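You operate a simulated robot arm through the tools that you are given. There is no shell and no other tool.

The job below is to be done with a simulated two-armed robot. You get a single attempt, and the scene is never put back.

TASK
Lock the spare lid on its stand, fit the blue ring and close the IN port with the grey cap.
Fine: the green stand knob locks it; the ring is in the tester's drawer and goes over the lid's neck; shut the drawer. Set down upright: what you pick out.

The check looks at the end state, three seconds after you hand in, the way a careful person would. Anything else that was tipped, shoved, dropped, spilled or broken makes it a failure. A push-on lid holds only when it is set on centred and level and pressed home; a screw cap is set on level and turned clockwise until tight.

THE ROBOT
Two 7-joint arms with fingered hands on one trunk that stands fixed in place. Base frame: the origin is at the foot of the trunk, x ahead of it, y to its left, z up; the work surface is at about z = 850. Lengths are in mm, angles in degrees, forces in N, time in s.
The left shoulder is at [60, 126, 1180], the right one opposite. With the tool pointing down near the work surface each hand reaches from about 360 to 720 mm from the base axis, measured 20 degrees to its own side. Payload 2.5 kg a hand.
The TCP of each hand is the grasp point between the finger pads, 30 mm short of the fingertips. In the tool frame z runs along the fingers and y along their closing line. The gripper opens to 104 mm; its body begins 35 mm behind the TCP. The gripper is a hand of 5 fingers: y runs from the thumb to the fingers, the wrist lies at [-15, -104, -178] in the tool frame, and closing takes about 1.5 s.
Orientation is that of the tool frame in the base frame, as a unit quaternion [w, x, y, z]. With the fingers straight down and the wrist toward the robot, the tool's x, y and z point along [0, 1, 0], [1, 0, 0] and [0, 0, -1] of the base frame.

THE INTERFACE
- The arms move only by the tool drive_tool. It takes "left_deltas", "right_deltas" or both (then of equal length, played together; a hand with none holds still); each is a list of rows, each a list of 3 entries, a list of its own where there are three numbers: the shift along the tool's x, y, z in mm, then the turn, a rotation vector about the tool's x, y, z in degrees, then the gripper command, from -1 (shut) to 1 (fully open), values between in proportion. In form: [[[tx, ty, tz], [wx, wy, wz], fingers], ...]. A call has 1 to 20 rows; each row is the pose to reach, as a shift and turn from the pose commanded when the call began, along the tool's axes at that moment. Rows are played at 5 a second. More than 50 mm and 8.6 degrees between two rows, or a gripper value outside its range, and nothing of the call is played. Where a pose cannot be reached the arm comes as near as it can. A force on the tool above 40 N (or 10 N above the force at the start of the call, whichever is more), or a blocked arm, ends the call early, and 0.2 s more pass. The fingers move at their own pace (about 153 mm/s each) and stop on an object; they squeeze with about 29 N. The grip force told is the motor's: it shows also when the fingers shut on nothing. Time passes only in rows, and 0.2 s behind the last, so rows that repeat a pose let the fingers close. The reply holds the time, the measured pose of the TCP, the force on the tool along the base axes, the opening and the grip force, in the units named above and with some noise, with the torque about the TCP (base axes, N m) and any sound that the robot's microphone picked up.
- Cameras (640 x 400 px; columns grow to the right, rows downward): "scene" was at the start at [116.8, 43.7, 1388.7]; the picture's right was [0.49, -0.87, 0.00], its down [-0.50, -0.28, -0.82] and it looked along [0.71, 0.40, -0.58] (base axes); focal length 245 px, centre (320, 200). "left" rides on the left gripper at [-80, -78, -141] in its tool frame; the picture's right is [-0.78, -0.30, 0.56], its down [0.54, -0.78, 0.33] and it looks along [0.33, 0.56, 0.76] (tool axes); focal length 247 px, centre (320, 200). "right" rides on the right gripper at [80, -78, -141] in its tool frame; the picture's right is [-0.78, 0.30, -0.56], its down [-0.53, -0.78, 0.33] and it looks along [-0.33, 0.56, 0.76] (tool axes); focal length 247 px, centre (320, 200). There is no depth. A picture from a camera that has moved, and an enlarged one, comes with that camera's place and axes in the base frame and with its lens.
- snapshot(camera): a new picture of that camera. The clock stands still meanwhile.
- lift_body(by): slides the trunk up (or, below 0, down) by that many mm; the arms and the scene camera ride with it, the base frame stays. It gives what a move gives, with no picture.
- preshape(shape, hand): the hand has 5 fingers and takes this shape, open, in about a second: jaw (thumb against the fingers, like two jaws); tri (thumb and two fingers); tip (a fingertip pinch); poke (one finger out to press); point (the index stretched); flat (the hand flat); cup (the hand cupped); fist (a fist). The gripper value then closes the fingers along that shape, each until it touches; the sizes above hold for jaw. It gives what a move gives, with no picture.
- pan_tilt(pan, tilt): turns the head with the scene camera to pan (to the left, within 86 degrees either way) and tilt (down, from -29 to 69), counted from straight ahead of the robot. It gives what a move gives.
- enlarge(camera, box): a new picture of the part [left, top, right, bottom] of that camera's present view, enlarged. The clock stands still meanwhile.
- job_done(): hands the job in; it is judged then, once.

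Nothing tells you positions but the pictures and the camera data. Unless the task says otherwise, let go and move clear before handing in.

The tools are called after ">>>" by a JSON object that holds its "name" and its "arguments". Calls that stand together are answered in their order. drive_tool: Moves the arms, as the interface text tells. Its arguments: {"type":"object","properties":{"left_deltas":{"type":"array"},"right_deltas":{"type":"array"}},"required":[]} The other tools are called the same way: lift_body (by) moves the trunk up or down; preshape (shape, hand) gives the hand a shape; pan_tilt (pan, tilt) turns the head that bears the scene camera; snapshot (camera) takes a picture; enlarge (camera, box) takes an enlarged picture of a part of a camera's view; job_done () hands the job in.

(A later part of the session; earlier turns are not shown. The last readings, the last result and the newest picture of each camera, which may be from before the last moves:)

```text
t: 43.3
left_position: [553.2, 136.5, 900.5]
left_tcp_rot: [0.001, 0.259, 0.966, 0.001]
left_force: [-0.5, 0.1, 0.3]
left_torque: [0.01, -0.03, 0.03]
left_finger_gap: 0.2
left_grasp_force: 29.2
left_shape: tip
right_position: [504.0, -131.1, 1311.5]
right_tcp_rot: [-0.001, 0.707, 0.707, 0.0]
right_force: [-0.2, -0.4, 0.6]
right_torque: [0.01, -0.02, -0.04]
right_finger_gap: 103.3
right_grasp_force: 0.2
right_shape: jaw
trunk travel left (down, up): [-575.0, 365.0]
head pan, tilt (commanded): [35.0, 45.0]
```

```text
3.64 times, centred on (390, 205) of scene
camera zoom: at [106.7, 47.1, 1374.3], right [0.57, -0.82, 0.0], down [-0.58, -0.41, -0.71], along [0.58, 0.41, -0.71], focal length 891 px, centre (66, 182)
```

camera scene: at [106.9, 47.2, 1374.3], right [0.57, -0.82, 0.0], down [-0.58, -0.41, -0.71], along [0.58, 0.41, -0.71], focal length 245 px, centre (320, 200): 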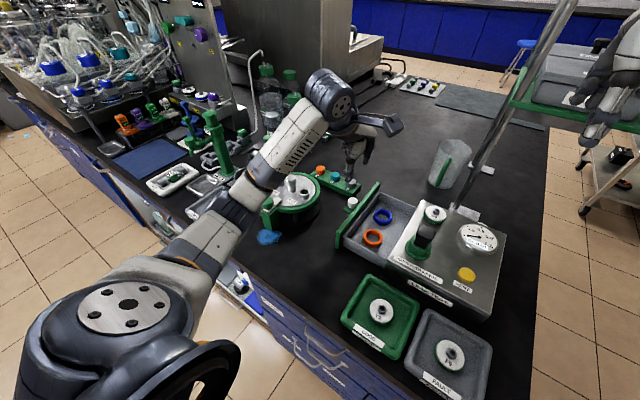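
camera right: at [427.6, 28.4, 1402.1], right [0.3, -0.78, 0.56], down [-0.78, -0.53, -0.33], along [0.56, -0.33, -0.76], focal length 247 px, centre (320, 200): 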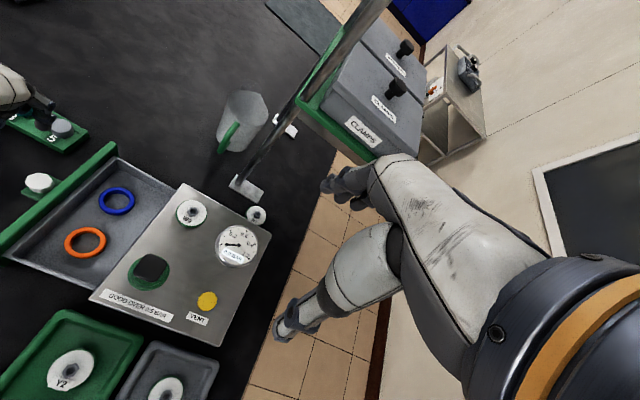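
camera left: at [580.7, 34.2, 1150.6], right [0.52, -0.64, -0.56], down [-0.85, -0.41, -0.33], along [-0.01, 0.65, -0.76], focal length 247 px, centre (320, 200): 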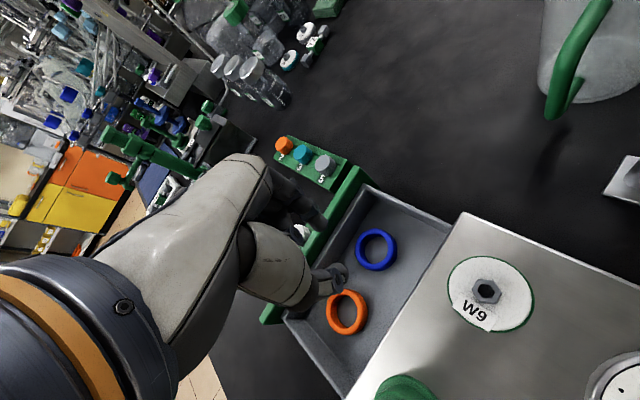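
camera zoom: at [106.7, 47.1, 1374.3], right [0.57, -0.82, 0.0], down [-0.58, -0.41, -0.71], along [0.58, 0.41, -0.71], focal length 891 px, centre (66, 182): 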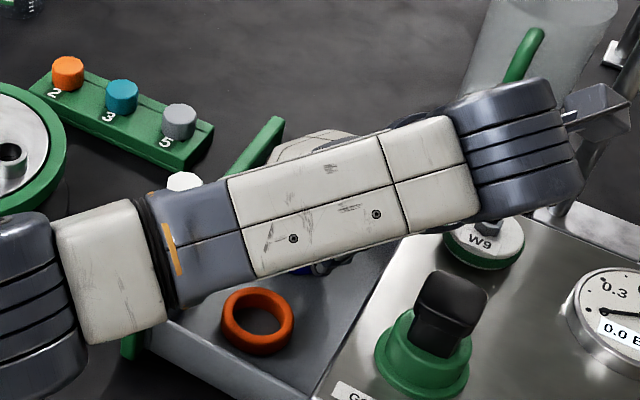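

The ring wall is pinched. I'll slide it about 10 mm away from the front wall, then open.

>>> {"name": "drive_tool", "arguments": {"left_deltas": [[[0, -3, 0], [0, 0, 0], -1], [[0, -6, 0], [0, 0, 0], -1], [[0, -9, 0], [0, 0, 0], -1], [[0, -10, 0], [0, 0, 0], -1], [[0, -10, 0], [0, 0, 0], -0.45], [[0, -10, 0], [0, 0, 0], -0.45], [[0, -10, 0], [0, 0, 0], -0.45]]}}

>>> {"name": "enlarge", "arguments": {"camera": "left", "box": [270, 180, 430, 340]}}

```text
t: 44.9
left_position: [548.6, 129.5, 901.9]
left_tcp_rot: [0.0, 0.258, 0.966, 0.0]
left_force: [-0.3, 0.7, 0.5]
left_torque: [-0.03, 0.02, -0.03]
left_finger_gap: 28.0
left_grasp_force: 0.1
left_shape: tip
right_position: [507.0, -131.0, 1311.7]
right_tcp_rot: [0.0, 0.707, 0.707, 0.0]
right_force: [-0.9, 0.7, 0.2]
right_torque: [0.0, 0.0, -0.04]
right_finger_gap: 103.5
right_grasp_force: 0.0
right_shape: jaw
trunk travel left (down, up): [-575.0, 365.0]
head pan, tilt (commanded): [35.0, 45.0]
```

```text
2.50 times, centred on (350, 260) of left
camera zoom: at [578.8, 22.2, 1041.7], right [0.52, -0.64, -0.56], down [-0.85, -0.4, -0.33], along [-0.01, 0.65, -0.76], focal length 617 px, centre (245, 50)
```

zoom: 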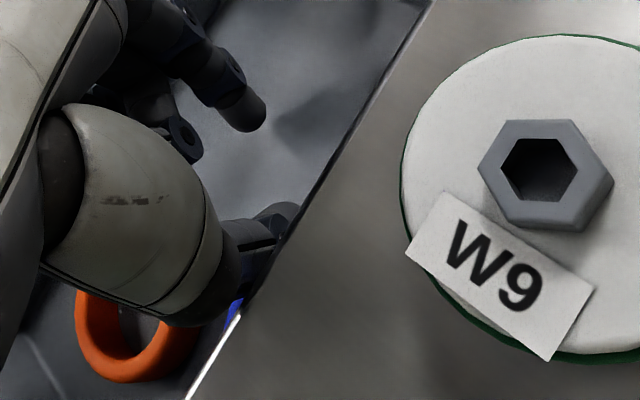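

The blue ring isn't where I expected; a sliver of blue shows near the tester's edge. I'll look from the other cameras before moving.

>>> {"name": "snapshot", "arguments": {"camera": "scene"}}

>>> {"name": "snapshot", "arguments": {"camera": "right"}}

>>> {"name": "snapshot", "arguments": {"camera": "left"}}

```text
taken
camera scene: at [106.9, 47.4, 1374.3], right [0.57, -0.82, 0.0], down [-0.58, -0.41, -0.71], along [0.58, 0.41, -0.71], focal length 245 px, centre (320, 200)
```

scene: 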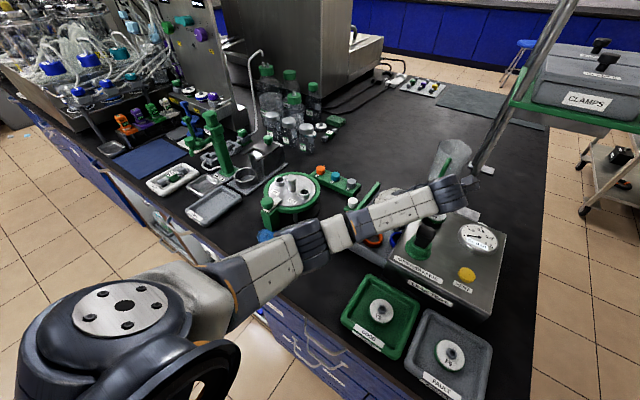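

```text
taken
camera right: at [427.4, -49.4, 1452.4], right [0.3, -0.78, 0.56], down [-0.78, -0.53, -0.33], along [0.56, -0.33, -0.76], focal length 247 px, centre (320, 200)
```

right: 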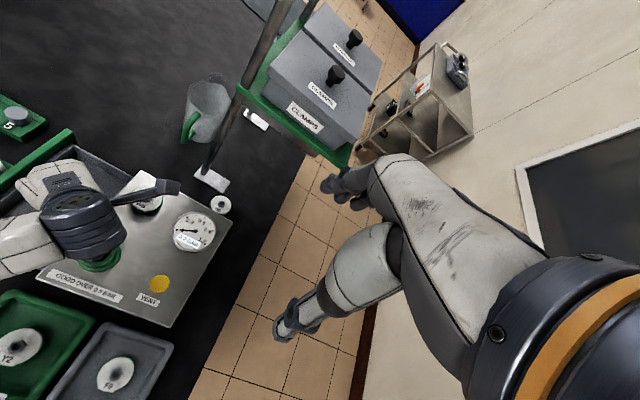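

```text
taken
camera left: at [578.8, 22.2, 1041.7], right [0.52, -0.64, -0.56], down [-0.85, -0.4, -0.33], along [-0.01, 0.65, -0.76], focal length 247 px, centre (320, 200)
```

left: 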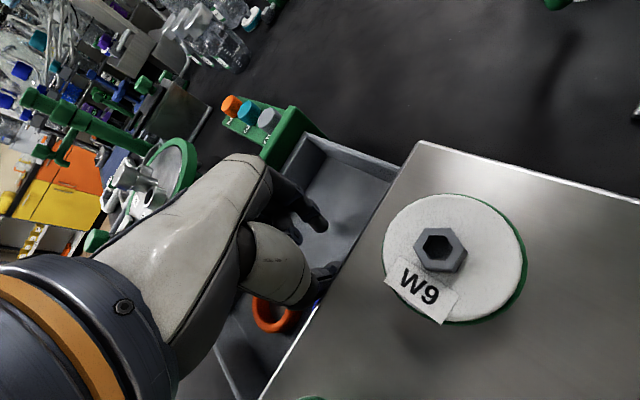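

>>> {"name": "enlarge", "arguments": {"camera": "left", "box": [290, 270, 350, 320]}}

>>> {"name": "enlarge", "arguments": {"camera": "scene", "box": [350, 200, 420, 260]}}

>>> {"name": "enlarge", "arguments": {"camera": "right", "box": [0, 120, 160, 300]}}

```text
8.00 times, centred on (320, 295) of left
camera zoom: at [578.8, 22.2, 1041.7], right [0.52, -0.64, -0.56], down [-0.85, -0.4, -0.33], along [-0.01, 0.65, -0.76], focal length 1976 px, centre (320, -560)
```

zoom: 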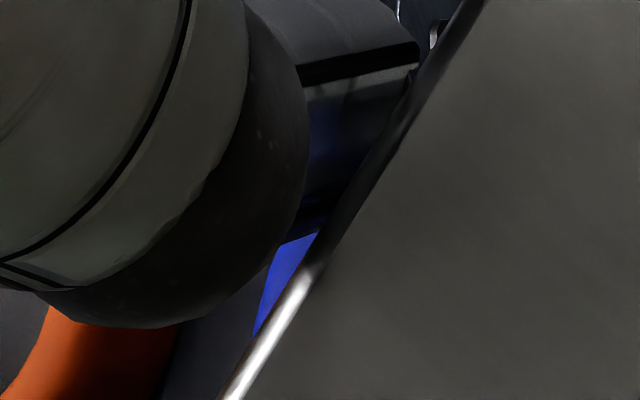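

```text
6.67 times, centred on (385, 230) of scene
camera zoom: at [106.9, 47.4, 1374.3], right [0.57, -0.82, 0.0], down [-0.58, -0.41, -0.71], along [0.58, 0.41, -0.71], focal length 1634 px, centre (-113, 0)
```

zoom: 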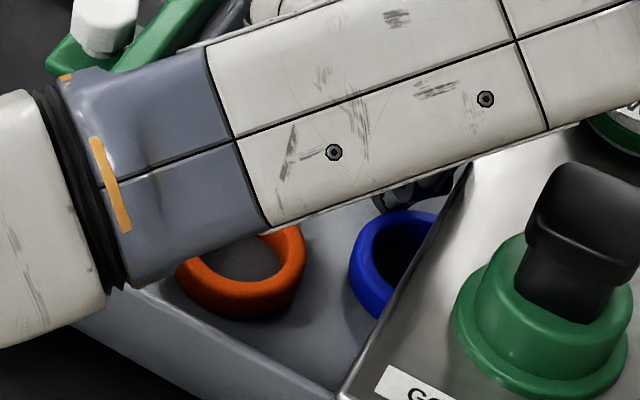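

```text
2.22 times, centred on (80, 210) of right
camera zoom: at [427.4, -49.4, 1452.4], right [0.3, -0.78, 0.56], down [-0.78, -0.53, -0.33], along [0.56, -0.33, -0.76], focal length 549 px, centre (853, 178)
```

zoom: 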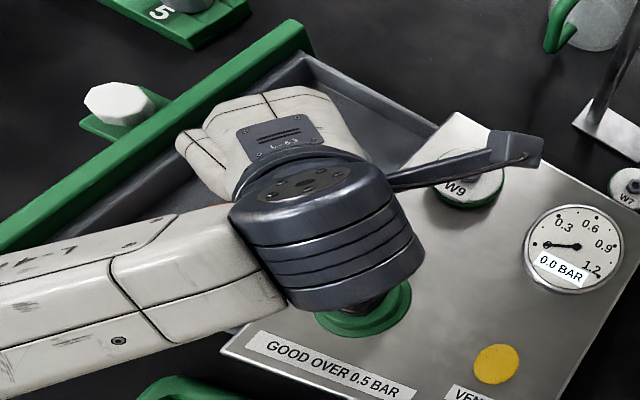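

The ring has slid toward the tester edge, to about (512, 98). I'll raise the hand straight up and back off to see how it lies.

>>> {"name": "drive_tool", "arguments": {"left_deltas": [[[0, 0, -10], [0, 0, 0], -0.45], [[0, 0, -25], [0, 0, 0], -0.45], [[0, 0, -45], [0, 0, 0], -0.45], [[0, 0, -70], [0, 0, 0], -0.45], [[0, 0, -95], [0, 0, 0], -0.45], [[0, 0, -95], [0, 0, 0], -0.45]]}}

>>> {"name": "drive_tool", "arguments": {"left_deltas": [[[0, 15, -5], [0, 0, 7.5], 0], [[0, 30, -10], [0, 0, 15], 0], [[0, 45, -15], [0, 0, 22.5], 0], [[0, 60, -20], [0, 0, 30], 0], [[0, 75, -20], [0, 0, 37.5], 0], [[0, 90, -20], [0, 0, 45], 0], [[0, 100, -20], [0, 0, 52.5], 0], [[0, 110, -20], [0, 0, 60], 0], [[0, 110, -20], [0, 0, 60], 0]]}}

>>> {"name": "snapshot", "arguments": {"camera": "left"}}

>>> {"name": "enlarge", "arguments": {"camera": "scene", "box": [350, 190, 430, 270]}}

>>> {"name": "enlarge", "arguments": {"camera": "right", "box": [0, 120, 160, 300]}}

```text
t: 46.3
left_position: [548.2, 129.5, 995.4]
left_tcp_rot: [-0.001, 0.259, 0.966, 0.0]
left_force: [-0.2, 0.4, 1.1]
left_torque: [-0.01, -0.01, 0.02]
left_finger_gap: 28.6
left_grasp_force: 0.0
left_shape: tip
right_position: [504.8, -130.3, 1311.5]
right_tcp_rot: [0.0, 0.707, 0.707, -0.001]
right_force: [0.1, 0.6, 0.1]
right_torque: [-0.01, -0.01, 0.01]
right_finger_gap: 103.6
right_grasp_force: 0.0
right_shape: jaw
trunk travel left (down, up): [-575.0, 365.0]
head pan, tilt (commanded): [35.0, 45.0]
```

```text
t: 48.3
left_position: [601.8, 224.2, 1015.6]
left_tcp_rot: [0.0, 0.707, 0.707, 0.001]
left_force: [0.7, 0.4, 0.7]
left_torque: [0.0, -0.03, -0.01]
left_finger_gap: 51.5
left_grasp_force: 0.2
left_shape: tip
right_position: [505.2, -131.3, 1310.6]
right_tcp_rot: [0.0, 0.707, 0.707, 0.0]
right_force: [0.1, 0.0, 0.7]
right_torque: [-0.01, -0.04, 0.04]
right_finger_gap: 103.6
right_grasp_force: 0.1
right_shape: jaw
trunk travel left (down, up): [-575.0, 365.0]
head pan, tilt (commanded): [35.0, 45.0]
```

```text
taken
camera left: at [524.8, 144.1, 1156.3], right [-0.3, -0.77, -0.56], down [-0.78, 0.54, -0.33], along [0.56, 0.33, -0.76], focal length 247 px, centre (320, 200)
```

left: 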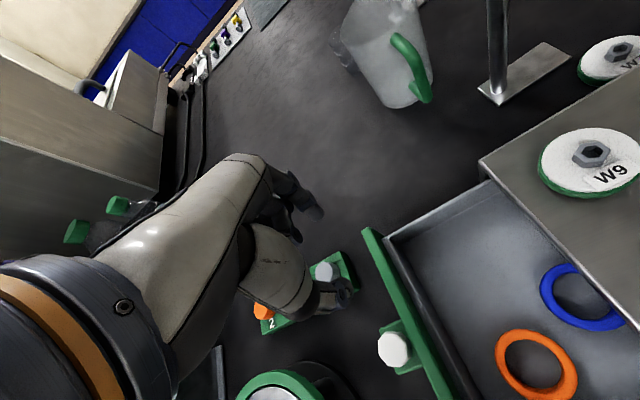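

```text
5.00 times, centred on (390, 230) of scene
camera zoom: at [106.8, 47.1, 1374.3], right [0.57, -0.82, 0.0], down [-0.58, -0.41, -0.71], along [0.58, 0.41, -0.71], focal length 1226 px, centre (-30, 50)
```

zoom: 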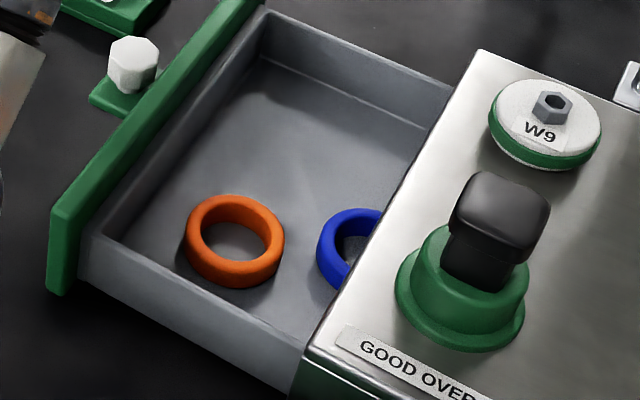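

```text
2.22 times, centred on (80, 210) of right
camera zoom: at [427.3, -49.7, 1452.4], right [0.3, -0.78, 0.56], down [-0.78, -0.53, -0.33], along [0.56, -0.33, -0.76], focal length 549 px, centre (853, 178)
```

zoom: 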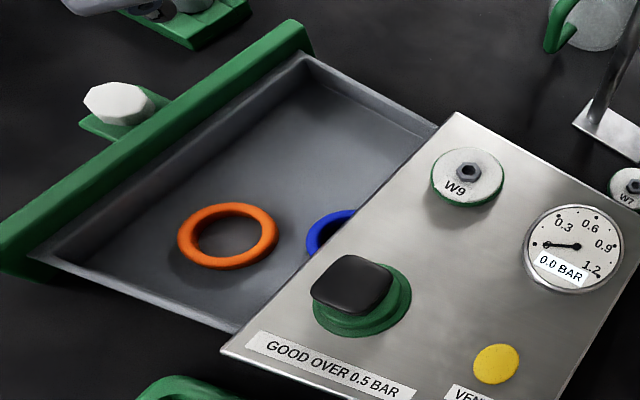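

The blue ring lies flat but partly under the tester's edge, and the orange ring hasn't moved. Pulling the drawer a bit further will bring the ring into the open, so I'll regrip the drawer knob.

>>> {"name": "drive_tool", "arguments": {"left_deltas": [[[3, -25, 0], [0, 0, 0], 0.2], [[6, -50, 10], [0, 0, 0], 0.2], [[11, -76, 30], [0, 0, 0], 0.2], [[11, -76, 40], [0, 0, 0], 0.2], [[11, -76, 40], [0, 0, 0], 0.2]]}}

>>> {"name": "enlarge", "arguments": {"camera": "left", "box": [260, 160, 420, 320]}}

```text
t: 49.5
left_position: [525.4, 236.1, 975.0]
left_tcp_rot: [-0.001, 0.707, 0.707, 0.001]
left_force: [0.4, -0.1, 0.0]
left_torque: [-0.02, -0.05, 0.01]
left_finger_gap: 62.0
left_grasp_force: 0.1
left_shape: tip
right_position: [505.1, -130.7, 1311.5]
right_tcp_rot: [-0.001, 0.707, 0.707, 0.0]
right_force: [0.7, -0.8, -0.9]
right_torque: [-0.02, 0.01, -0.01]
right_finger_gap: 103.6
right_grasp_force: 0.1
right_shape: jaw
trunk travel left (down, up): [-575.0, 365.0]
head pan, tilt (commanded): [35.0, 45.0]
```

```text
2.50 times, centred on (340, 240) of left
camera zoom: at [447.7, 155.1, 1116.0], right [-0.3, -0.78, -0.56], down [-0.78, 0.54, -0.33], along [0.56, 0.33, -0.76], focal length 617 px, centre (270, 100)
```

zoom: 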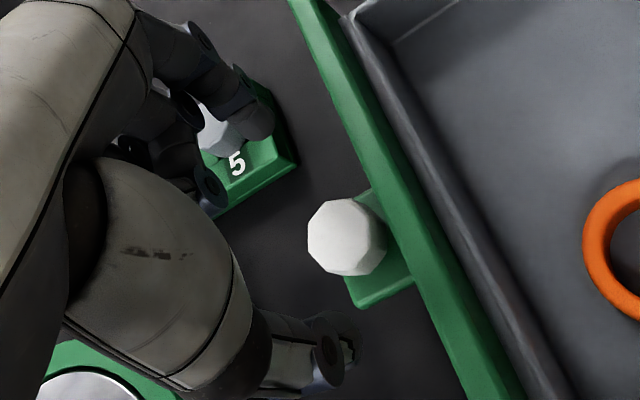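

The knob is centred under the pinch. I'll descend, grip and pull another 25 mm.

>>> {"name": "drive_tool", "arguments": {"left_deltas": [[[0, 0, 20], [0, 0, 0], 0.2], [[0, 0, 35], [0, 0, 0], 0.2], [[0, 0, 41], [0, 0, 0], 0.2], [[0, 0, 41], [0, 0, 0], 0.2], [[0, 0, 41], [0, 0, 0], -1], [[0, 0, 41], [0, 0, 0], -1], [[0, 0, 41], [0, 0, 0], -1], [[0, 0, 41], [0, 0, 0], -1], [[0, 0, 41], [0, 0, 0], -1]]}}

>>> {"name": "drive_tool", "arguments": {"left_deltas": [[[4, 0, 0], [0, 0, 0], -1], [[8, 0, 0], [0, 0, 0], -1], [[12, 0, 0], [0, 0, 0], -1], [[16, 0, 0], [0, 0, 0], -1], [[20, 0, 0], [0, 0, 0], -1], [[24, 0, 0], [0, 0, 0], -1], [[24, 0, 0], [0, 0, 0], -1]]}}

>>> {"name": "enlarge", "arguments": {"camera": "scene", "box": [330, 170, 430, 270]}}

>>> {"name": "enlarge", "arguments": {"camera": "right", "box": [0, 120, 160, 300]}}

```text
t: 51.5
left_position: [526.5, 235.2, 933.9]
left_tcp_rot: [-0.001, 0.706, 0.708, 0.0]
left_force: [-0.7, 0.2, -3.0]
left_torque: [0.04, 0.02, -0.01]
left_finger_gap: 18.9
left_grasp_force: 28.9
left_shape: tip
right_position: [504.4, -130.2, 1310.5]
right_tcp_rot: [0.0, 0.707, 0.707, 0.0]
right_force: [0.6, -0.1, -0.5]
right_torque: [0.0, -0.02, 0.03]
right_finger_gap: 103.5
right_grasp_force: 0.0
right_shape: jaw
trunk travel left (down, up): [-575.0, 365.0]
head pan, tilt (commanded): [35.0, 45.0]
```

```text
t: 53.1
left_position: [526.8, 260.8, 936.2]
left_tcp_rot: [-0.001, 0.706, 0.708, 0.004]
left_force: [0.5, 0.3, 0.4]
left_torque: [0.06, 0.0, -0.01]
left_finger_gap: 16.1
left_grasp_force: 28.9
left_shape: tip
right_position: [506.0, -131.1, 1310.7]
right_tcp_rot: [0.0, 0.707, 0.707, 0.0]
right_force: [-0.3, 0.3, -0.1]
right_torque: [0.0, -0.02, -0.02]
right_finger_gap: 103.7
right_grasp_force: 0.1
right_shape: jaw
trunk travel left (down, up): [-575.0, 365.0]
head pan, tilt (commanded): [35.0, 45.0]
```

```text
4.00 times, centred on (380, 220) of scene
camera zoom: at [107.1, 46.4, 1374.4], right [0.57, -0.82, 0.0], down [-0.58, -0.41, -0.71], along [0.58, 0.41, -0.71], focal length 980 px, centre (80, 120)
```

zoom: 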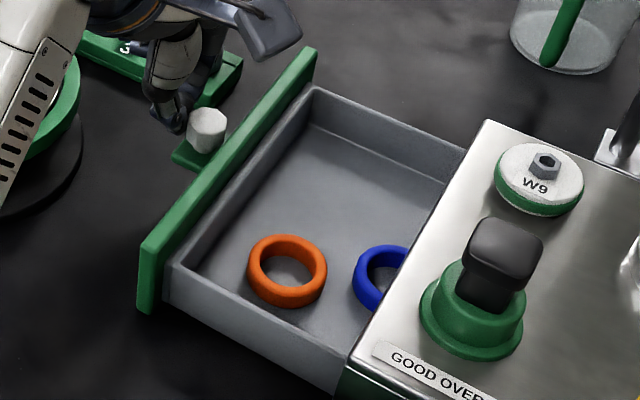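

```text
2.22 times, centred on (80, 210) of right
camera zoom: at [427.6, -50.4, 1452.3], right [0.3, -0.78, 0.56], down [-0.78, -0.53, -0.33], along [0.56, -0.33, -0.76], focal length 549 px, centre (853, 178)
```

zoom: 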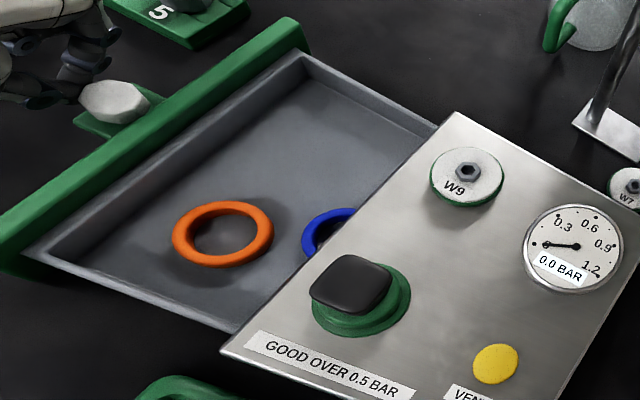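

The fingers slipped off the knob because the drawer is at its stop, so the ring must be dragged out by its hole. I'll rise and shape the hand to a single stretched index to use as a peg.

>>> {"name": "drive_tool", "arguments": {"left_deltas": [[[0, 0, -20], [0, 0, 0], -1], [[0, 0, -50], [0, 0, 0], -1], [[0, 0, -80], [0, 0, 0], -1], [[0, 0, -110], [0, 0, 0], -1], [[0, 0, -110], [0, 0, 0], -1]]}}

>>> {"name": "preshape", "arguments": {"hand": "left", "shape": "point"}}

>>> {"name": "snapshot", "arguments": {"camera": "left"}}

>>> {"name": "enlarge", "arguments": {"camera": "scene", "box": [320, 100, 430, 260]}}

>>> {"name": "snapshot", "arguments": {"camera": "right"}}

```text
t: 54.3
left_position: [526.4, 259.7, 1042.1]
left_tcp_rot: [-0.001, 0.707, 0.707, 0.001]
left_force: [-0.6, -0.1, 0.2]
left_torque: [-0.02, 0.01, -0.01]
left_finger_gap: 15.7
left_grasp_force: 29.0
left_shape: tip
right_position: [506.0, -130.8, 1311.6]
right_tcp_rot: [0.0, 0.707, 0.707, 0.0]
right_force: [0.3, 0.1, 0.5]
right_torque: [0.02, -0.02, 0.03]
right_finger_gap: 103.6
right_grasp_force: 0.0
right_shape: jaw
trunk travel left (down, up): [-575.0, 365.0]
head pan, tilt (commanded): [35.0, 45.0]
```

```text
t: 55.2
left_position: [527.1, 259.0, 1041.7]
left_tcp_rot: [0.0, 0.707, 0.707, 0.0]
left_force: [0.0, 0.6, 0.1]
left_torque: [0.02, -0.01, -0.01]
left_finger_gap: 95.8
left_grasp_force: 0.0
left_shape: point
right_position: [504.9, -128.9, 1310.8]
right_tcp_rot: [0.0, 0.707, 0.707, 0.0]
right_force: [-0.2, 0.2, 0.0]
right_torque: [0.02, 0.01, 0.02]
right_finger_gap: 103.6
right_grasp_force: 0.0
right_shape: jaw
trunk travel left (down, up): [-575.0, 365.0]
head pan, tilt (commanded): [35.0, 45.0]
```

```text
taken
camera left: at [449.1, 178.5, 1183.0], right [-0.3, -0.78, -0.56], down [-0.78, 0.54, -0.33], along [0.56, 0.33, -0.76], focal length 247 px, centre (320, 200)
```

left: 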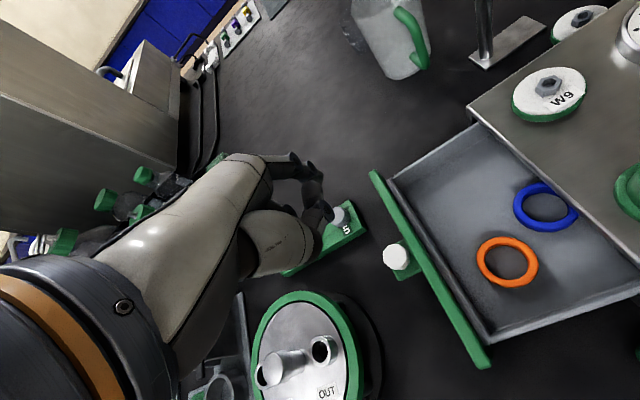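

```text
2.50 times, centred on (375, 180) of scene
camera zoom: at [106.8, 47.1, 1374.3], right [0.57, -0.82, 0.0], down [-0.58, -0.41, -0.71], along [0.58, 0.41, -0.71], focal length 613 px, centre (182, 250)
```

zoom: 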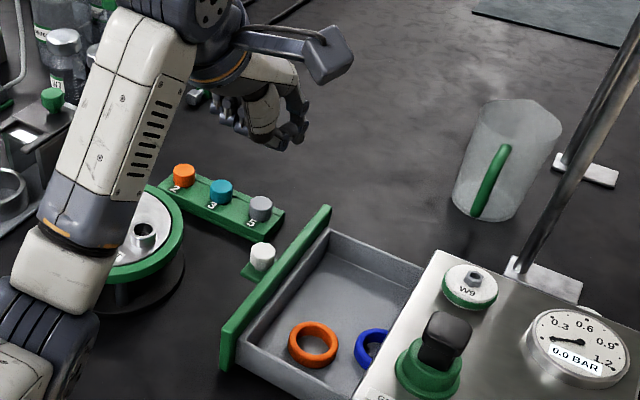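

```text
taken
camera right: at [427.3, -49.7, 1452.4], right [0.3, -0.78, 0.56], down [-0.78, -0.53, -0.33], along [0.56, -0.33, -0.76], focal length 247 px, centre (320, 200)
```

right: 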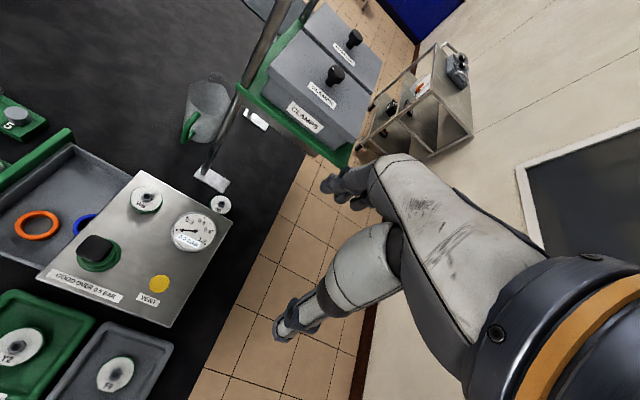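

>>> {"name": "enlarge", "arguments": {"camera": "scene", "box": [350, 110, 390, 170]}}

>>> {"name": "enlarge", "arguments": {"camera": "left", "box": [240, 130, 380, 280]}}

>>> {"name": "preshape", "arguments": {"hand": "left", "shape": "poke"}}

>>> {"name": "enlarge", "arguments": {"camera": "scene", "box": [350, 110, 390, 170]}}

>>> {"name": "enlarge", "arguments": {"camera": "left", "box": [240, 130, 380, 280]}}

```text
6.67 times, centred on (370, 140) of scene
camera zoom: at [106.8, 47.1, 1374.3], right [0.57, -0.82, 0.0], down [-0.58, -0.41, -0.71], along [0.58, 0.41, -0.71], focal length 1634 px, centre (-13, 600)
```

zoom: 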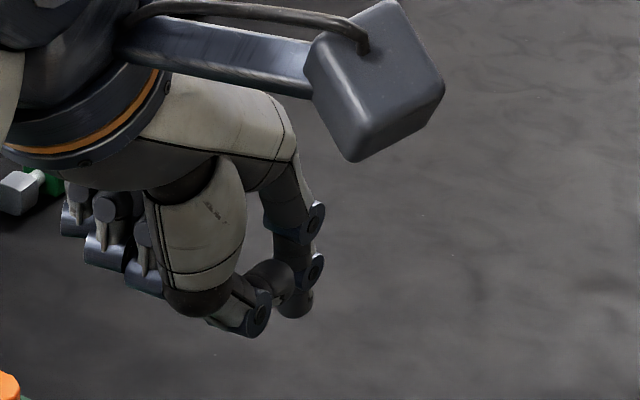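

```text
2.67 times, centred on (310, 205) of left
camera zoom: at [449.1, 178.5, 1183.0], right [-0.3, -0.78, -0.56], down [-0.78, 0.54, -0.33], along [0.56, 0.33, -0.76], focal length 659 px, centre (347, 187)
```

zoom: 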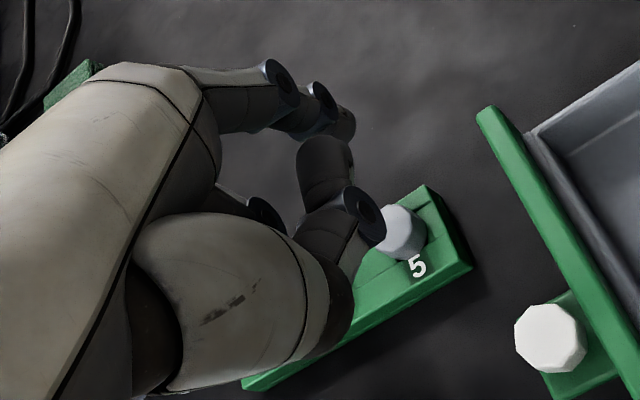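

```text
t: 56.1
left_position: [527.0, 259.0, 1042.2]
left_tcp_rot: [-0.001, 0.707, 0.707, 0.001]
left_force: [-0.4, 0.0, 0.0]
left_torque: [-0.03, 0.01, -0.05]
left_finger_gap: 0.0
left_grasp_force: 0.1
left_shape: poke
right_position: [505.3, -130.2, 1312.0]
right_tcp_rot: [0.001, 0.707, 0.707, 0.0]
right_force: [0.7, 0.1, 0.3]
right_torque: [0.01, 0.01, 0.04]
right_finger_gap: 103.6
right_grasp_force: 0.1
right_shape: jaw
trunk travel left (down, up): [-575.0, 365.0]
head pan, tilt (commanded): [35.0, 45.0]
```

```text
6.67 times, centred on (370, 140) of scene
camera zoom: at [106.8, 47.1, 1374.3], right [0.57, -0.82, 0.0], down [-0.58, -0.41, -0.71], along [0.58, 0.41, -0.71], focal length 1634 px, centre (-13, 600)
```

zoom: 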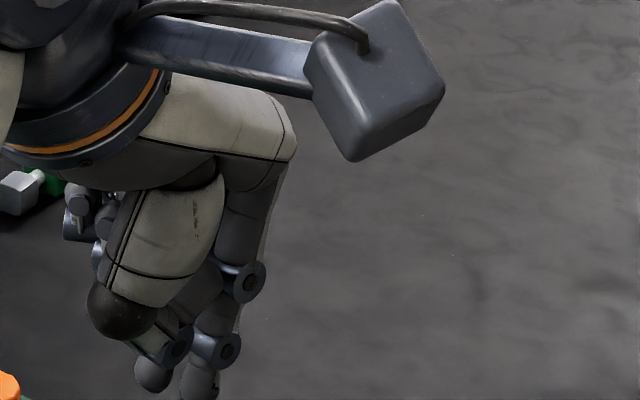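

```text
2.67 times, centred on (310, 205) of left
camera zoom: at [449.1, 178.5, 1183.0], right [-0.3, -0.78, -0.56], down [-0.78, 0.54, -0.33], along [0.56, 0.33, -0.76], focal length 659 px, centre (347, 187)
```

zoom: 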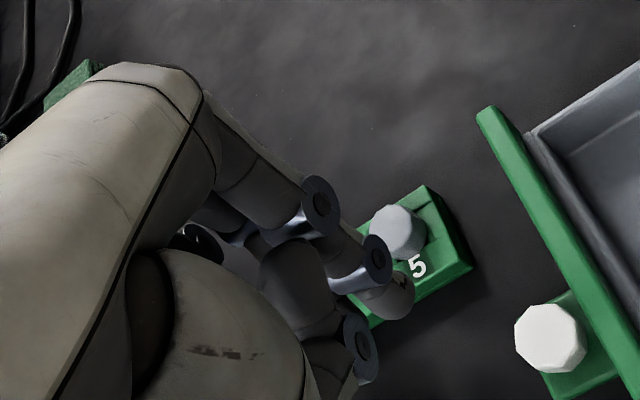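

In the poke shape the index points down as a peg, with the thumb tip held well above it. I'll zoom to get the exact index tip offset.

>>> {"name": "enlarge", "arguments": {"camera": "scene", "box": [350, 140, 390, 180]}}

>>> {"name": "enlarge", "arguments": {"camera": "left", "box": [300, 210, 360, 270]}}

```text
10.00 times, centred on (370, 160) of scene
camera zoom: at [106.8, 47.1, 1374.3], right [0.57, -0.82, 0.0], down [-0.58, -0.41, -0.71], along [0.58, 0.41, -0.71], focal length 2451 px, centre (-180, 600)
```

zoom: 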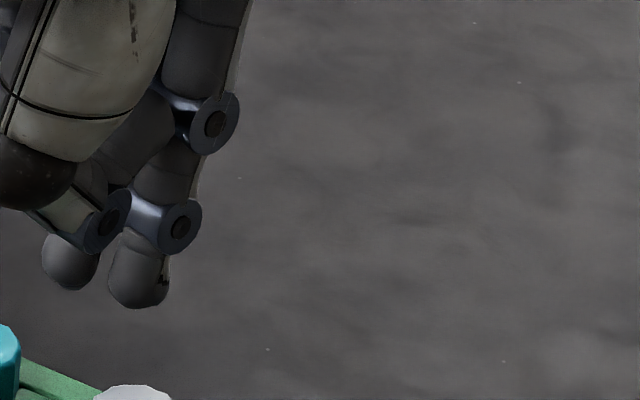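

```text
6.67 times, centred on (330, 240) of left
camera zoom: at [449.1, 178.5, 1183.0], right [-0.3, -0.78, -0.56], down [-0.78, 0.54, -0.33], along [0.56, 0.33, -0.76], focal length 1646 px, centre (253, -67)
```

zoom: 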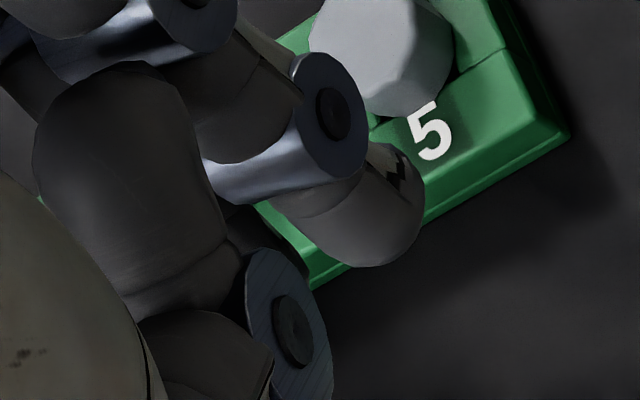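

The poke tip sits about 32 mm below the TCP and the thumb is about 19 mm higher than it, so it works as a peg. I'll go above the ring's exposed hole with the hand tilted slightly away from the tester.

>>> {"name": "drive_tool", "arguments": {"left_deltas": [[[-30, -3, 0], [0, -3, 0], -1], [[-60, -6, 5], [0, -6, 0], -1], [[-90, -8, 10], [0, -9, 0], -1], [[-120, -10, 20], [0, -12, 0], -1], [[-148, -13, 42], [0, -12, 0], -1], [[-148, -13, 42], [0, -12, 0], -1]]}}

>>> {"name": "snapshot", "arguments": {"camera": "left"}}

>>> {"name": "enlarge", "arguments": {"camera": "scene", "box": [340, 150, 450, 270]}}

>>> {"name": "enlarge", "arguments": {"camera": "right", "box": [0, 120, 160, 300]}}

```text
t: 57.5
left_position: [514.9, 112.0, 1001.9]
left_tcp_rot: [0.073, 0.703, 0.703, -0.073]
left_force: [0.5, 0.0, 0.2]
left_torque: [-0.02, 0.0, 0.0]
left_finger_gap: 0.1
left_grasp_force: 0.0
left_shape: poke
right_position: [505.4, -130.5, 1311.2]
right_tcp_rot: [0.0, 0.707, 0.707, 0.0]
right_force: [0.2, 1.4, 0.4]
right_torque: [0.02, -0.04, 0.0]
right_finger_gap: 103.7
right_grasp_force: 0.0
right_shape: jaw
trunk travel left (down, up): [-575.0, 365.0]
head pan, tilt (commanded): [35.0, 45.0]
```

```text
taken
camera left: at [436.9, 62.7, 1156.8], right [-0.3, -0.87, -0.38], down [-0.78, 0.45, -0.44], along [0.56, 0.17, -0.81], focal length 247 px, centre (320, 200)
```

left: 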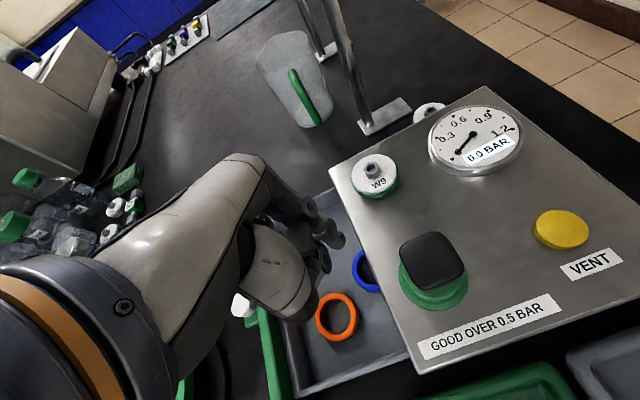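

```text
3.33 times, centred on (395, 210) of scene
camera zoom: at [106.8, 47.2, 1374.3], right [0.57, -0.82, 0.0], down [-0.58, -0.41, -0.71], along [0.58, 0.41, -0.71], focal length 817 px, centre (70, 167)
```

zoom: 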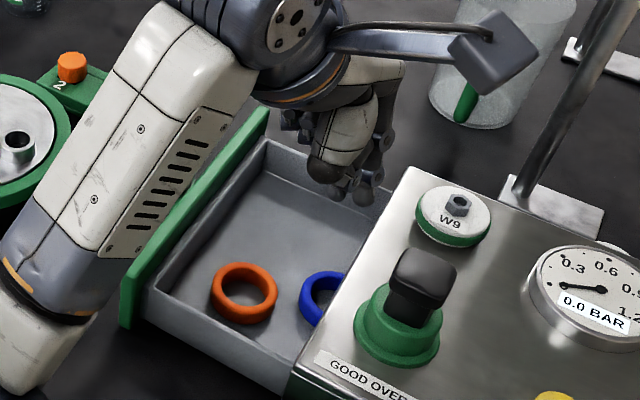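

```text
2.22 times, centred on (80, 210) of right
camera zoom: at [427.3, -49.6, 1452.4], right [0.3, -0.78, 0.56], down [-0.78, -0.53, -0.33], along [0.56, -0.33, -0.76], focal length 549 px, centre (853, 178)
```

zoom: 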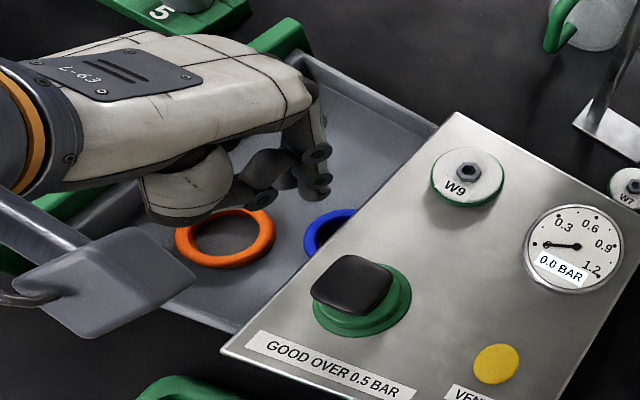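

>>> {"name": "enlarge", "arguments": {"camera": "left", "box": [280, 200, 420, 340]}}

>>> {"name": "enlarge", "arguments": {"camera": "scene", "box": [370, 170, 420, 250]}}

>>> {"name": "enlarge", "arguments": {"camera": "right", "box": [50, 150, 120, 250]}}

```text
2.86 times, centred on (350, 270) of left
camera zoom: at [436.9, 62.7, 1156.8], right [-0.3, -0.87, -0.38], down [-0.78, 0.45, -0.44], along [0.56, 0.17, -0.81], focal length 706 px, centre (234, 0)
```

zoom: 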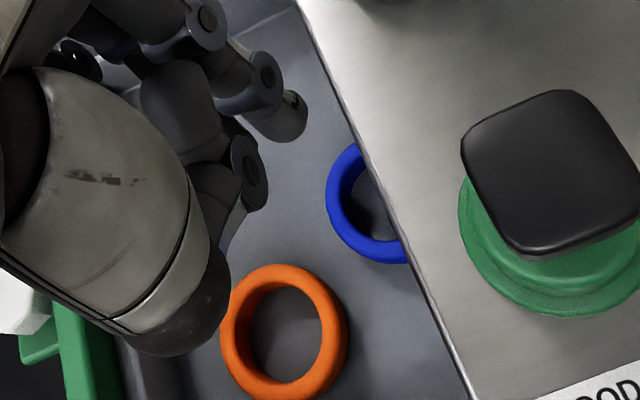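

```text
5.00 times, centred on (395, 210) of scene
camera zoom: at [106.8, 47.2, 1374.3], right [0.57, -0.82, 0.0], down [-0.58, -0.41, -0.71], along [0.58, 0.41, -0.71], focal length 1226 px, centre (-55, 150)
```

zoom: 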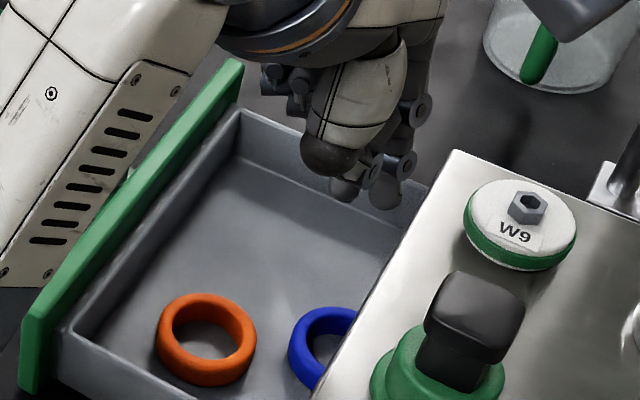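

```text
4.00 times, centred on (85, 200) of right
camera zoom: at [427.3, -49.6, 1452.4], right [0.3, -0.78, 0.56], down [-0.78, -0.53, -0.33], along [0.56, -0.33, -0.76], focal length 988 px, centre (1260, 200)
```

zoom: 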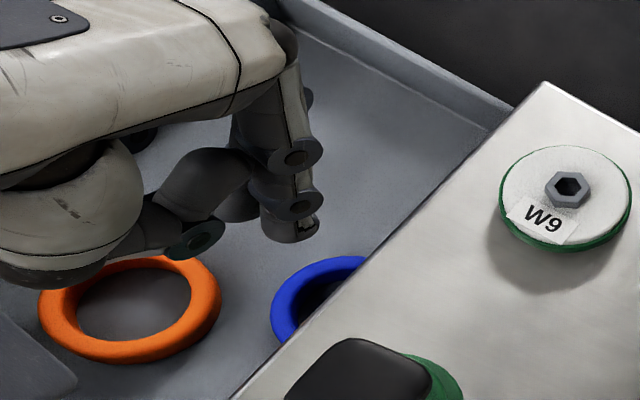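

The index tip triangulates to (513.5, 98, 977), almost exactly over the exposed part of the hole. I'll lower vertically to just above the ring and recheck.

>>> {"name": "drive_tool", "arguments": {"left_deltas": [[[8, 0, 30], [0, 0, 0], -1], [[14, 0, 58], [0, 0, 0], -1], [[18, 0, 78], [0, 0, 0], -1], [[20.2, 0, 87.7], [0, 0, 0], -1], [[20.2, 0, 87.7], [0, 0, 0], -1]]}}

>>> {"name": "enlarge", "arguments": {"camera": "left", "box": [280, 190, 420, 330]}}

>>> {"name": "enlarge", "arguments": {"camera": "scene", "box": [370, 190, 420, 250]}}

>>> {"name": "enlarge", "arguments": {"camera": "right", "box": [50, 170, 120, 250]}}

```text
t: 58.7
left_position: [513.3, 112.0, 912.1]
left_tcp_rot: [0.073, 0.704, 0.703, -0.073]
left_force: [0.3, 0.5, 2.2]
left_torque: [-0.04, -0.01, 0.02]
left_finger_gap: 0.0
left_grasp_force: 0.1
left_shape: poke
right_position: [505.2, -129.9, 1311.5]
right_tcp_rot: [0.0, 0.707, 0.707, 0.0]
right_force: [0.7, 0.9, -0.2]
right_torque: [0.01, -0.01, -0.01]
right_finger_gap: 103.8
right_grasp_force: 0.1
right_shape: jaw
trunk travel left (down, up): [-575.0, 365.0]
head pan, tilt (commanded): [35.0, 45.0]
```

```text
2.86 times, centred on (350, 260) of left
camera zoom: at [436.3, 63.2, 1066.4], right [-0.3, -0.87, -0.38], down [-0.78, 0.46, -0.44], along [0.56, 0.17, -0.81], focal length 706 px, centre (234, 29)
```

zoom: 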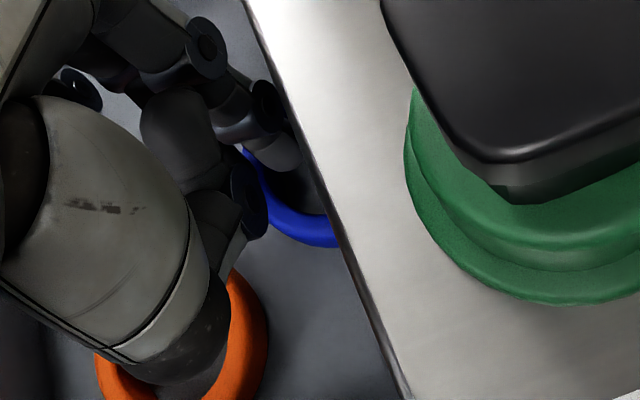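

```text
6.67 times, centred on (395, 220) of scene
camera zoom: at [106.7, 47.1, 1374.4], right [0.57, -0.82, 0.0], down [-0.58, -0.41, -0.71], along [0.58, 0.41, -0.71], focal length 1634 px, centre (-180, 67)
```

zoom: 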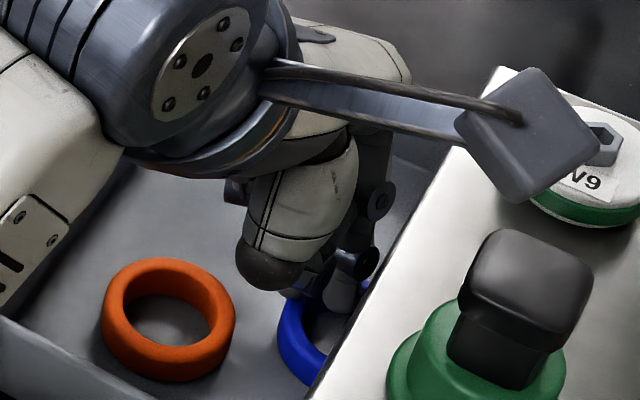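

```text
5.00 times, centred on (85, 210) of right
camera zoom: at [427.2, -49.7, 1452.5], right [0.3, -0.78, 0.56], down [-0.78, -0.53, -0.33], along [0.56, -0.33, -0.76], focal length 1235 px, centre (1495, 150)
```

zoom: 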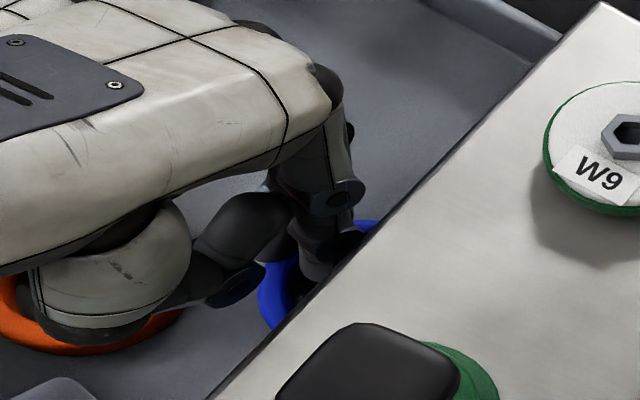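

The tip is right above the hole, clear of the tester's edge. I'll lower the last 15 mm into the hole in small steps.

>>> {"name": "drive_tool", "arguments": {"left_deltas": [[[1, 0, 5], [0, 0, 0], -1], [[2, 0, 10], [0, 0, 0], -1], [[3.1, 0, 14.7], [0, 0, 0], -1], [[3.1, 0, 14.7], [0, 0, 0], -1]]}}

>>> {"name": "enlarge", "arguments": {"camera": "left", "box": [280, 190, 420, 330]}}

>>> {"name": "enlarge", "arguments": {"camera": "right", "box": [50, 170, 120, 250]}}

```text
t: 59.7
left_position: [514.3, 112.3, 897.0]
left_tcp_rot: [0.074, 0.703, 0.703, -0.073]
left_force: [-3.0, -0.2, 12.0]
left_torque: [-0.14, 0.03, -0.04]
left_finger_gap: 0.0
left_grasp_force: 0.0
left_shape: poke
right_position: [503.6, -130.1, 1311.2]
right_tcp_rot: [0.001, 0.707, 0.707, 0.001]
right_force: [0.0, -1.1, 0.0]
right_torque: [0.01, -0.01, 0.01]
right_finger_gap: 103.7
right_grasp_force: 0.1
right_shape: jaw
trunk travel left (down, up): [-575.0, 365.0]
head pan, tilt (commanded): [35.0, 45.0]
```

```text
2.86 times, centred on (350, 260) of left
camera zoom: at [435.7, 63.0, 1051.8], right [-0.3, -0.87, -0.38], down [-0.78, 0.46, -0.44], along [0.56, 0.17, -0.81], focal length 706 px, centre (234, 29)
```

zoom: 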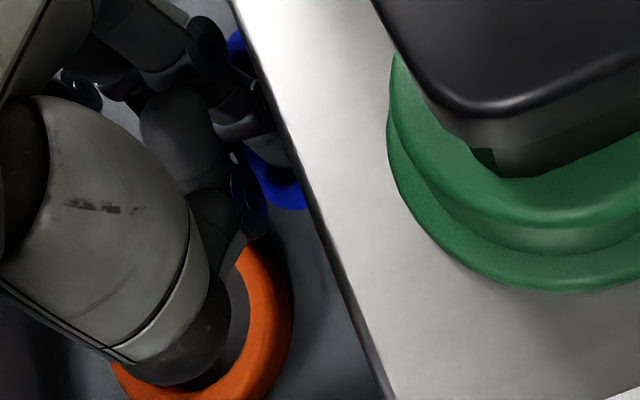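

```text
5.00 times, centred on (85, 210) of right
camera zoom: at [425.9, -49.9, 1453.0], right [0.3, -0.78, 0.56], down [-0.78, -0.53, -0.33], along [0.56, -0.33, -0.76], focal length 1235 px, centre (1495, 150)
```

zoom: 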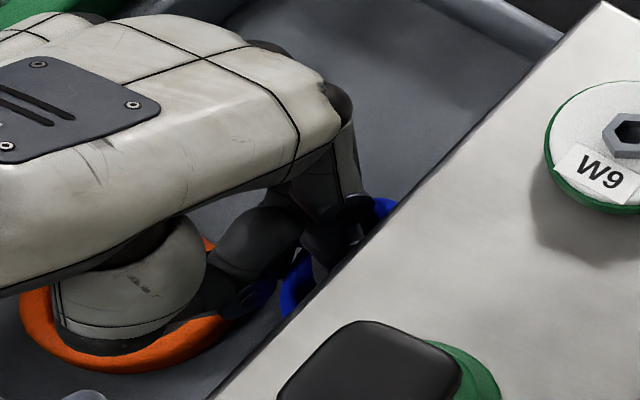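

The tip is inside the hole and resting lightly on the drawer floor. I'll lift it 2.5 mm and drag the ring slowly to +x and slightly +y, easing the tilt back as it clears the tester.

>>> {"name": "drive_tool", "arguments": {"left_deltas": [[[-0.5, 0, -2.45], [0, 0, 0], -1], [[1, 5, -3], [0, 0.9, 0], -1], [[2.4, 9.9, -3.5], [0, 1.8, 0], -1], [[3.9, 14.8, -4], [0, 2.7, 0], -1], [[5.4, 19.8, -4.5], [0, 3.6, 0], -1], [[6.8, 24.7, -5], [0, 4.4, 0], -1], [[8.3, 29.7, -5.5], [0, 5.3, 0], -1], [[9.8, 34.6, -6], [0, 6.2, 0], -1], [[11.2, 39.6, -6.5], [0, 7.1, 0], -1], [[12.7, 44.5, -7], [0, 8, 0], -1], [[12.7, 44.5, -7], [0, 8, 0], -1]]}}

>>> {"name": "snapshot", "arguments": {"camera": "left"}}

>>> {"name": "enlarge", "arguments": {"camera": "right", "box": [0, 130, 140, 270]}}

>>> {"name": "enlarge", "arguments": {"camera": "scene", "box": [340, 170, 430, 260]}}

```text
t: 62.1
left_position: [558.2, 126.8, 901.0]
left_tcp_rot: [0.025, 0.707, 0.707, -0.024]
left_force: [-1.6, -0.2, 4.8]
left_torque: [-0.09, 0.03, -0.01]
left_finger_gap: 0.0
left_grasp_force: 0.0
left_shape: poke
right_position: [504.0, -131.0, 1311.4]
right_tcp_rot: [0.0, 0.707, 0.707, 0.0]
right_force: [0.2, -0.4, -0.2]
right_torque: [0.05, 0.03, -0.03]
right_finger_gap: 103.4
right_grasp_force: 0.0
right_shape: jaw
trunk travel left (down, up): [-575.0, 365.0]
head pan, tilt (commanded): [35.0, 45.0]
```

```text
taken
camera left: at [480.1, 56.0, 1047.9], right [-0.3, -0.81, -0.5], down [-0.78, 0.51, -0.37], along [0.56, 0.28, -0.78], focal length 247 px, centre (320, 200)
```

left: 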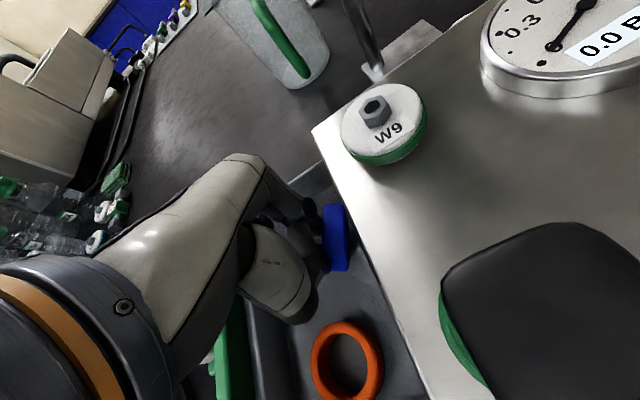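

```text
2.86 times, centred on (70, 200) of right
camera zoom: at [426.6, -49.7, 1452.7], right [0.3, -0.78, 0.56], down [-0.78, -0.53, -0.33], along [0.56, -0.33, -0.76], focal length 706 px, centre (1034, 200)
```

zoom: 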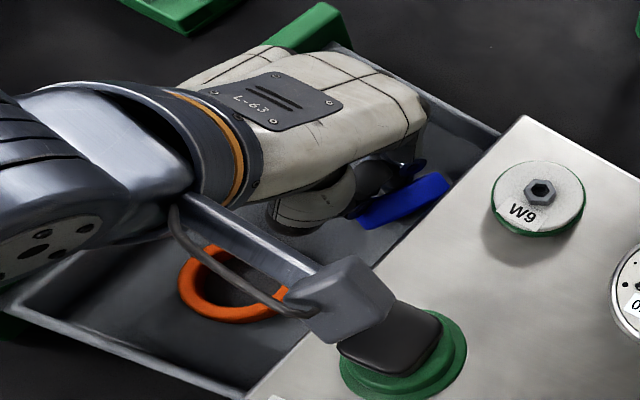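

```text
4.44 times, centred on (385, 215) of scene
camera zoom: at [106.1, 47.1, 1374.4], right [0.57, -0.82, 0.0], down [-0.58, -0.41, -0.71], along [0.58, 0.41, -0.71], focal length 1089 px, centre (31, 133)
```

zoom: 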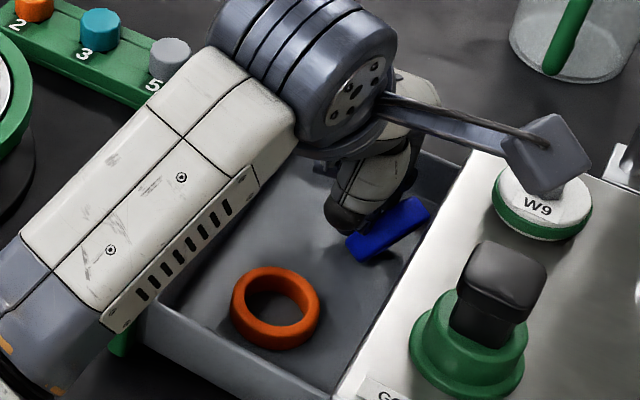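

The ring has tipped up on its edge beside the finger. I'll look closely before doing anything.

>>> {"name": "enlarge", "arguments": {"camera": "left", "box": [280, 180, 380, 290]}}

>>> {"name": "enlarge", "arguments": {"camera": "right", "box": [60, 170, 110, 220]}}

>>> {"name": "enlarge", "arguments": {"camera": "scene", "box": [395, 195, 435, 235]}}

```text
3.64 times, centred on (330, 235) of left
camera zoom: at [480.1, 56.0, 1047.9], right [-0.3, -0.81, -0.5], down [-0.78, 0.51, -0.37], along [0.56, 0.28, -0.78], focal length 898 px, centre (284, 73)
```

zoom: 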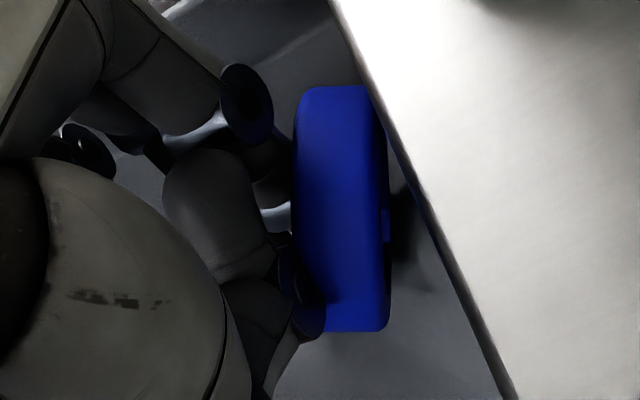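

```text
8.00 times, centred on (85, 195) of right
camera zoom: at [426.6, -49.7, 1452.7], right [0.3, -0.78, 0.56], down [-0.78, -0.53, -0.33], along [0.56, -0.33, -0.76], focal length 1976 px, centre (2200, 240)
```

zoom: 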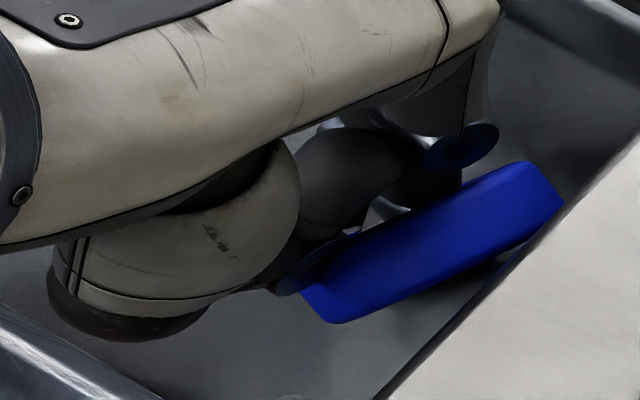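

```text
10.00 times, centred on (415, 215) of scene
camera zoom: at [106.1, 47.1, 1374.4], right [0.57, -0.82, 0.0], down [-0.58, -0.41, -0.71], along [0.58, 0.41, -0.71], focal length 2451 px, centre (-630, 50)
```

zoom: 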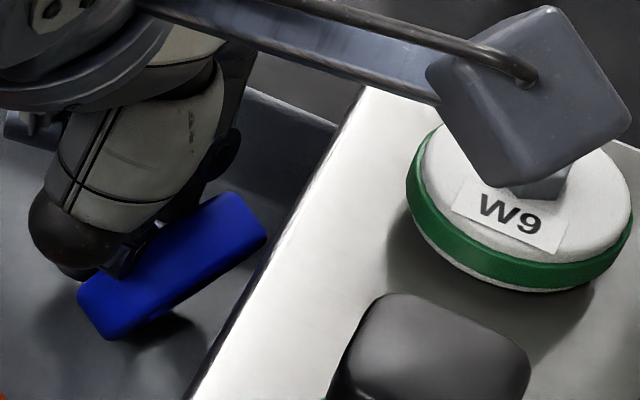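

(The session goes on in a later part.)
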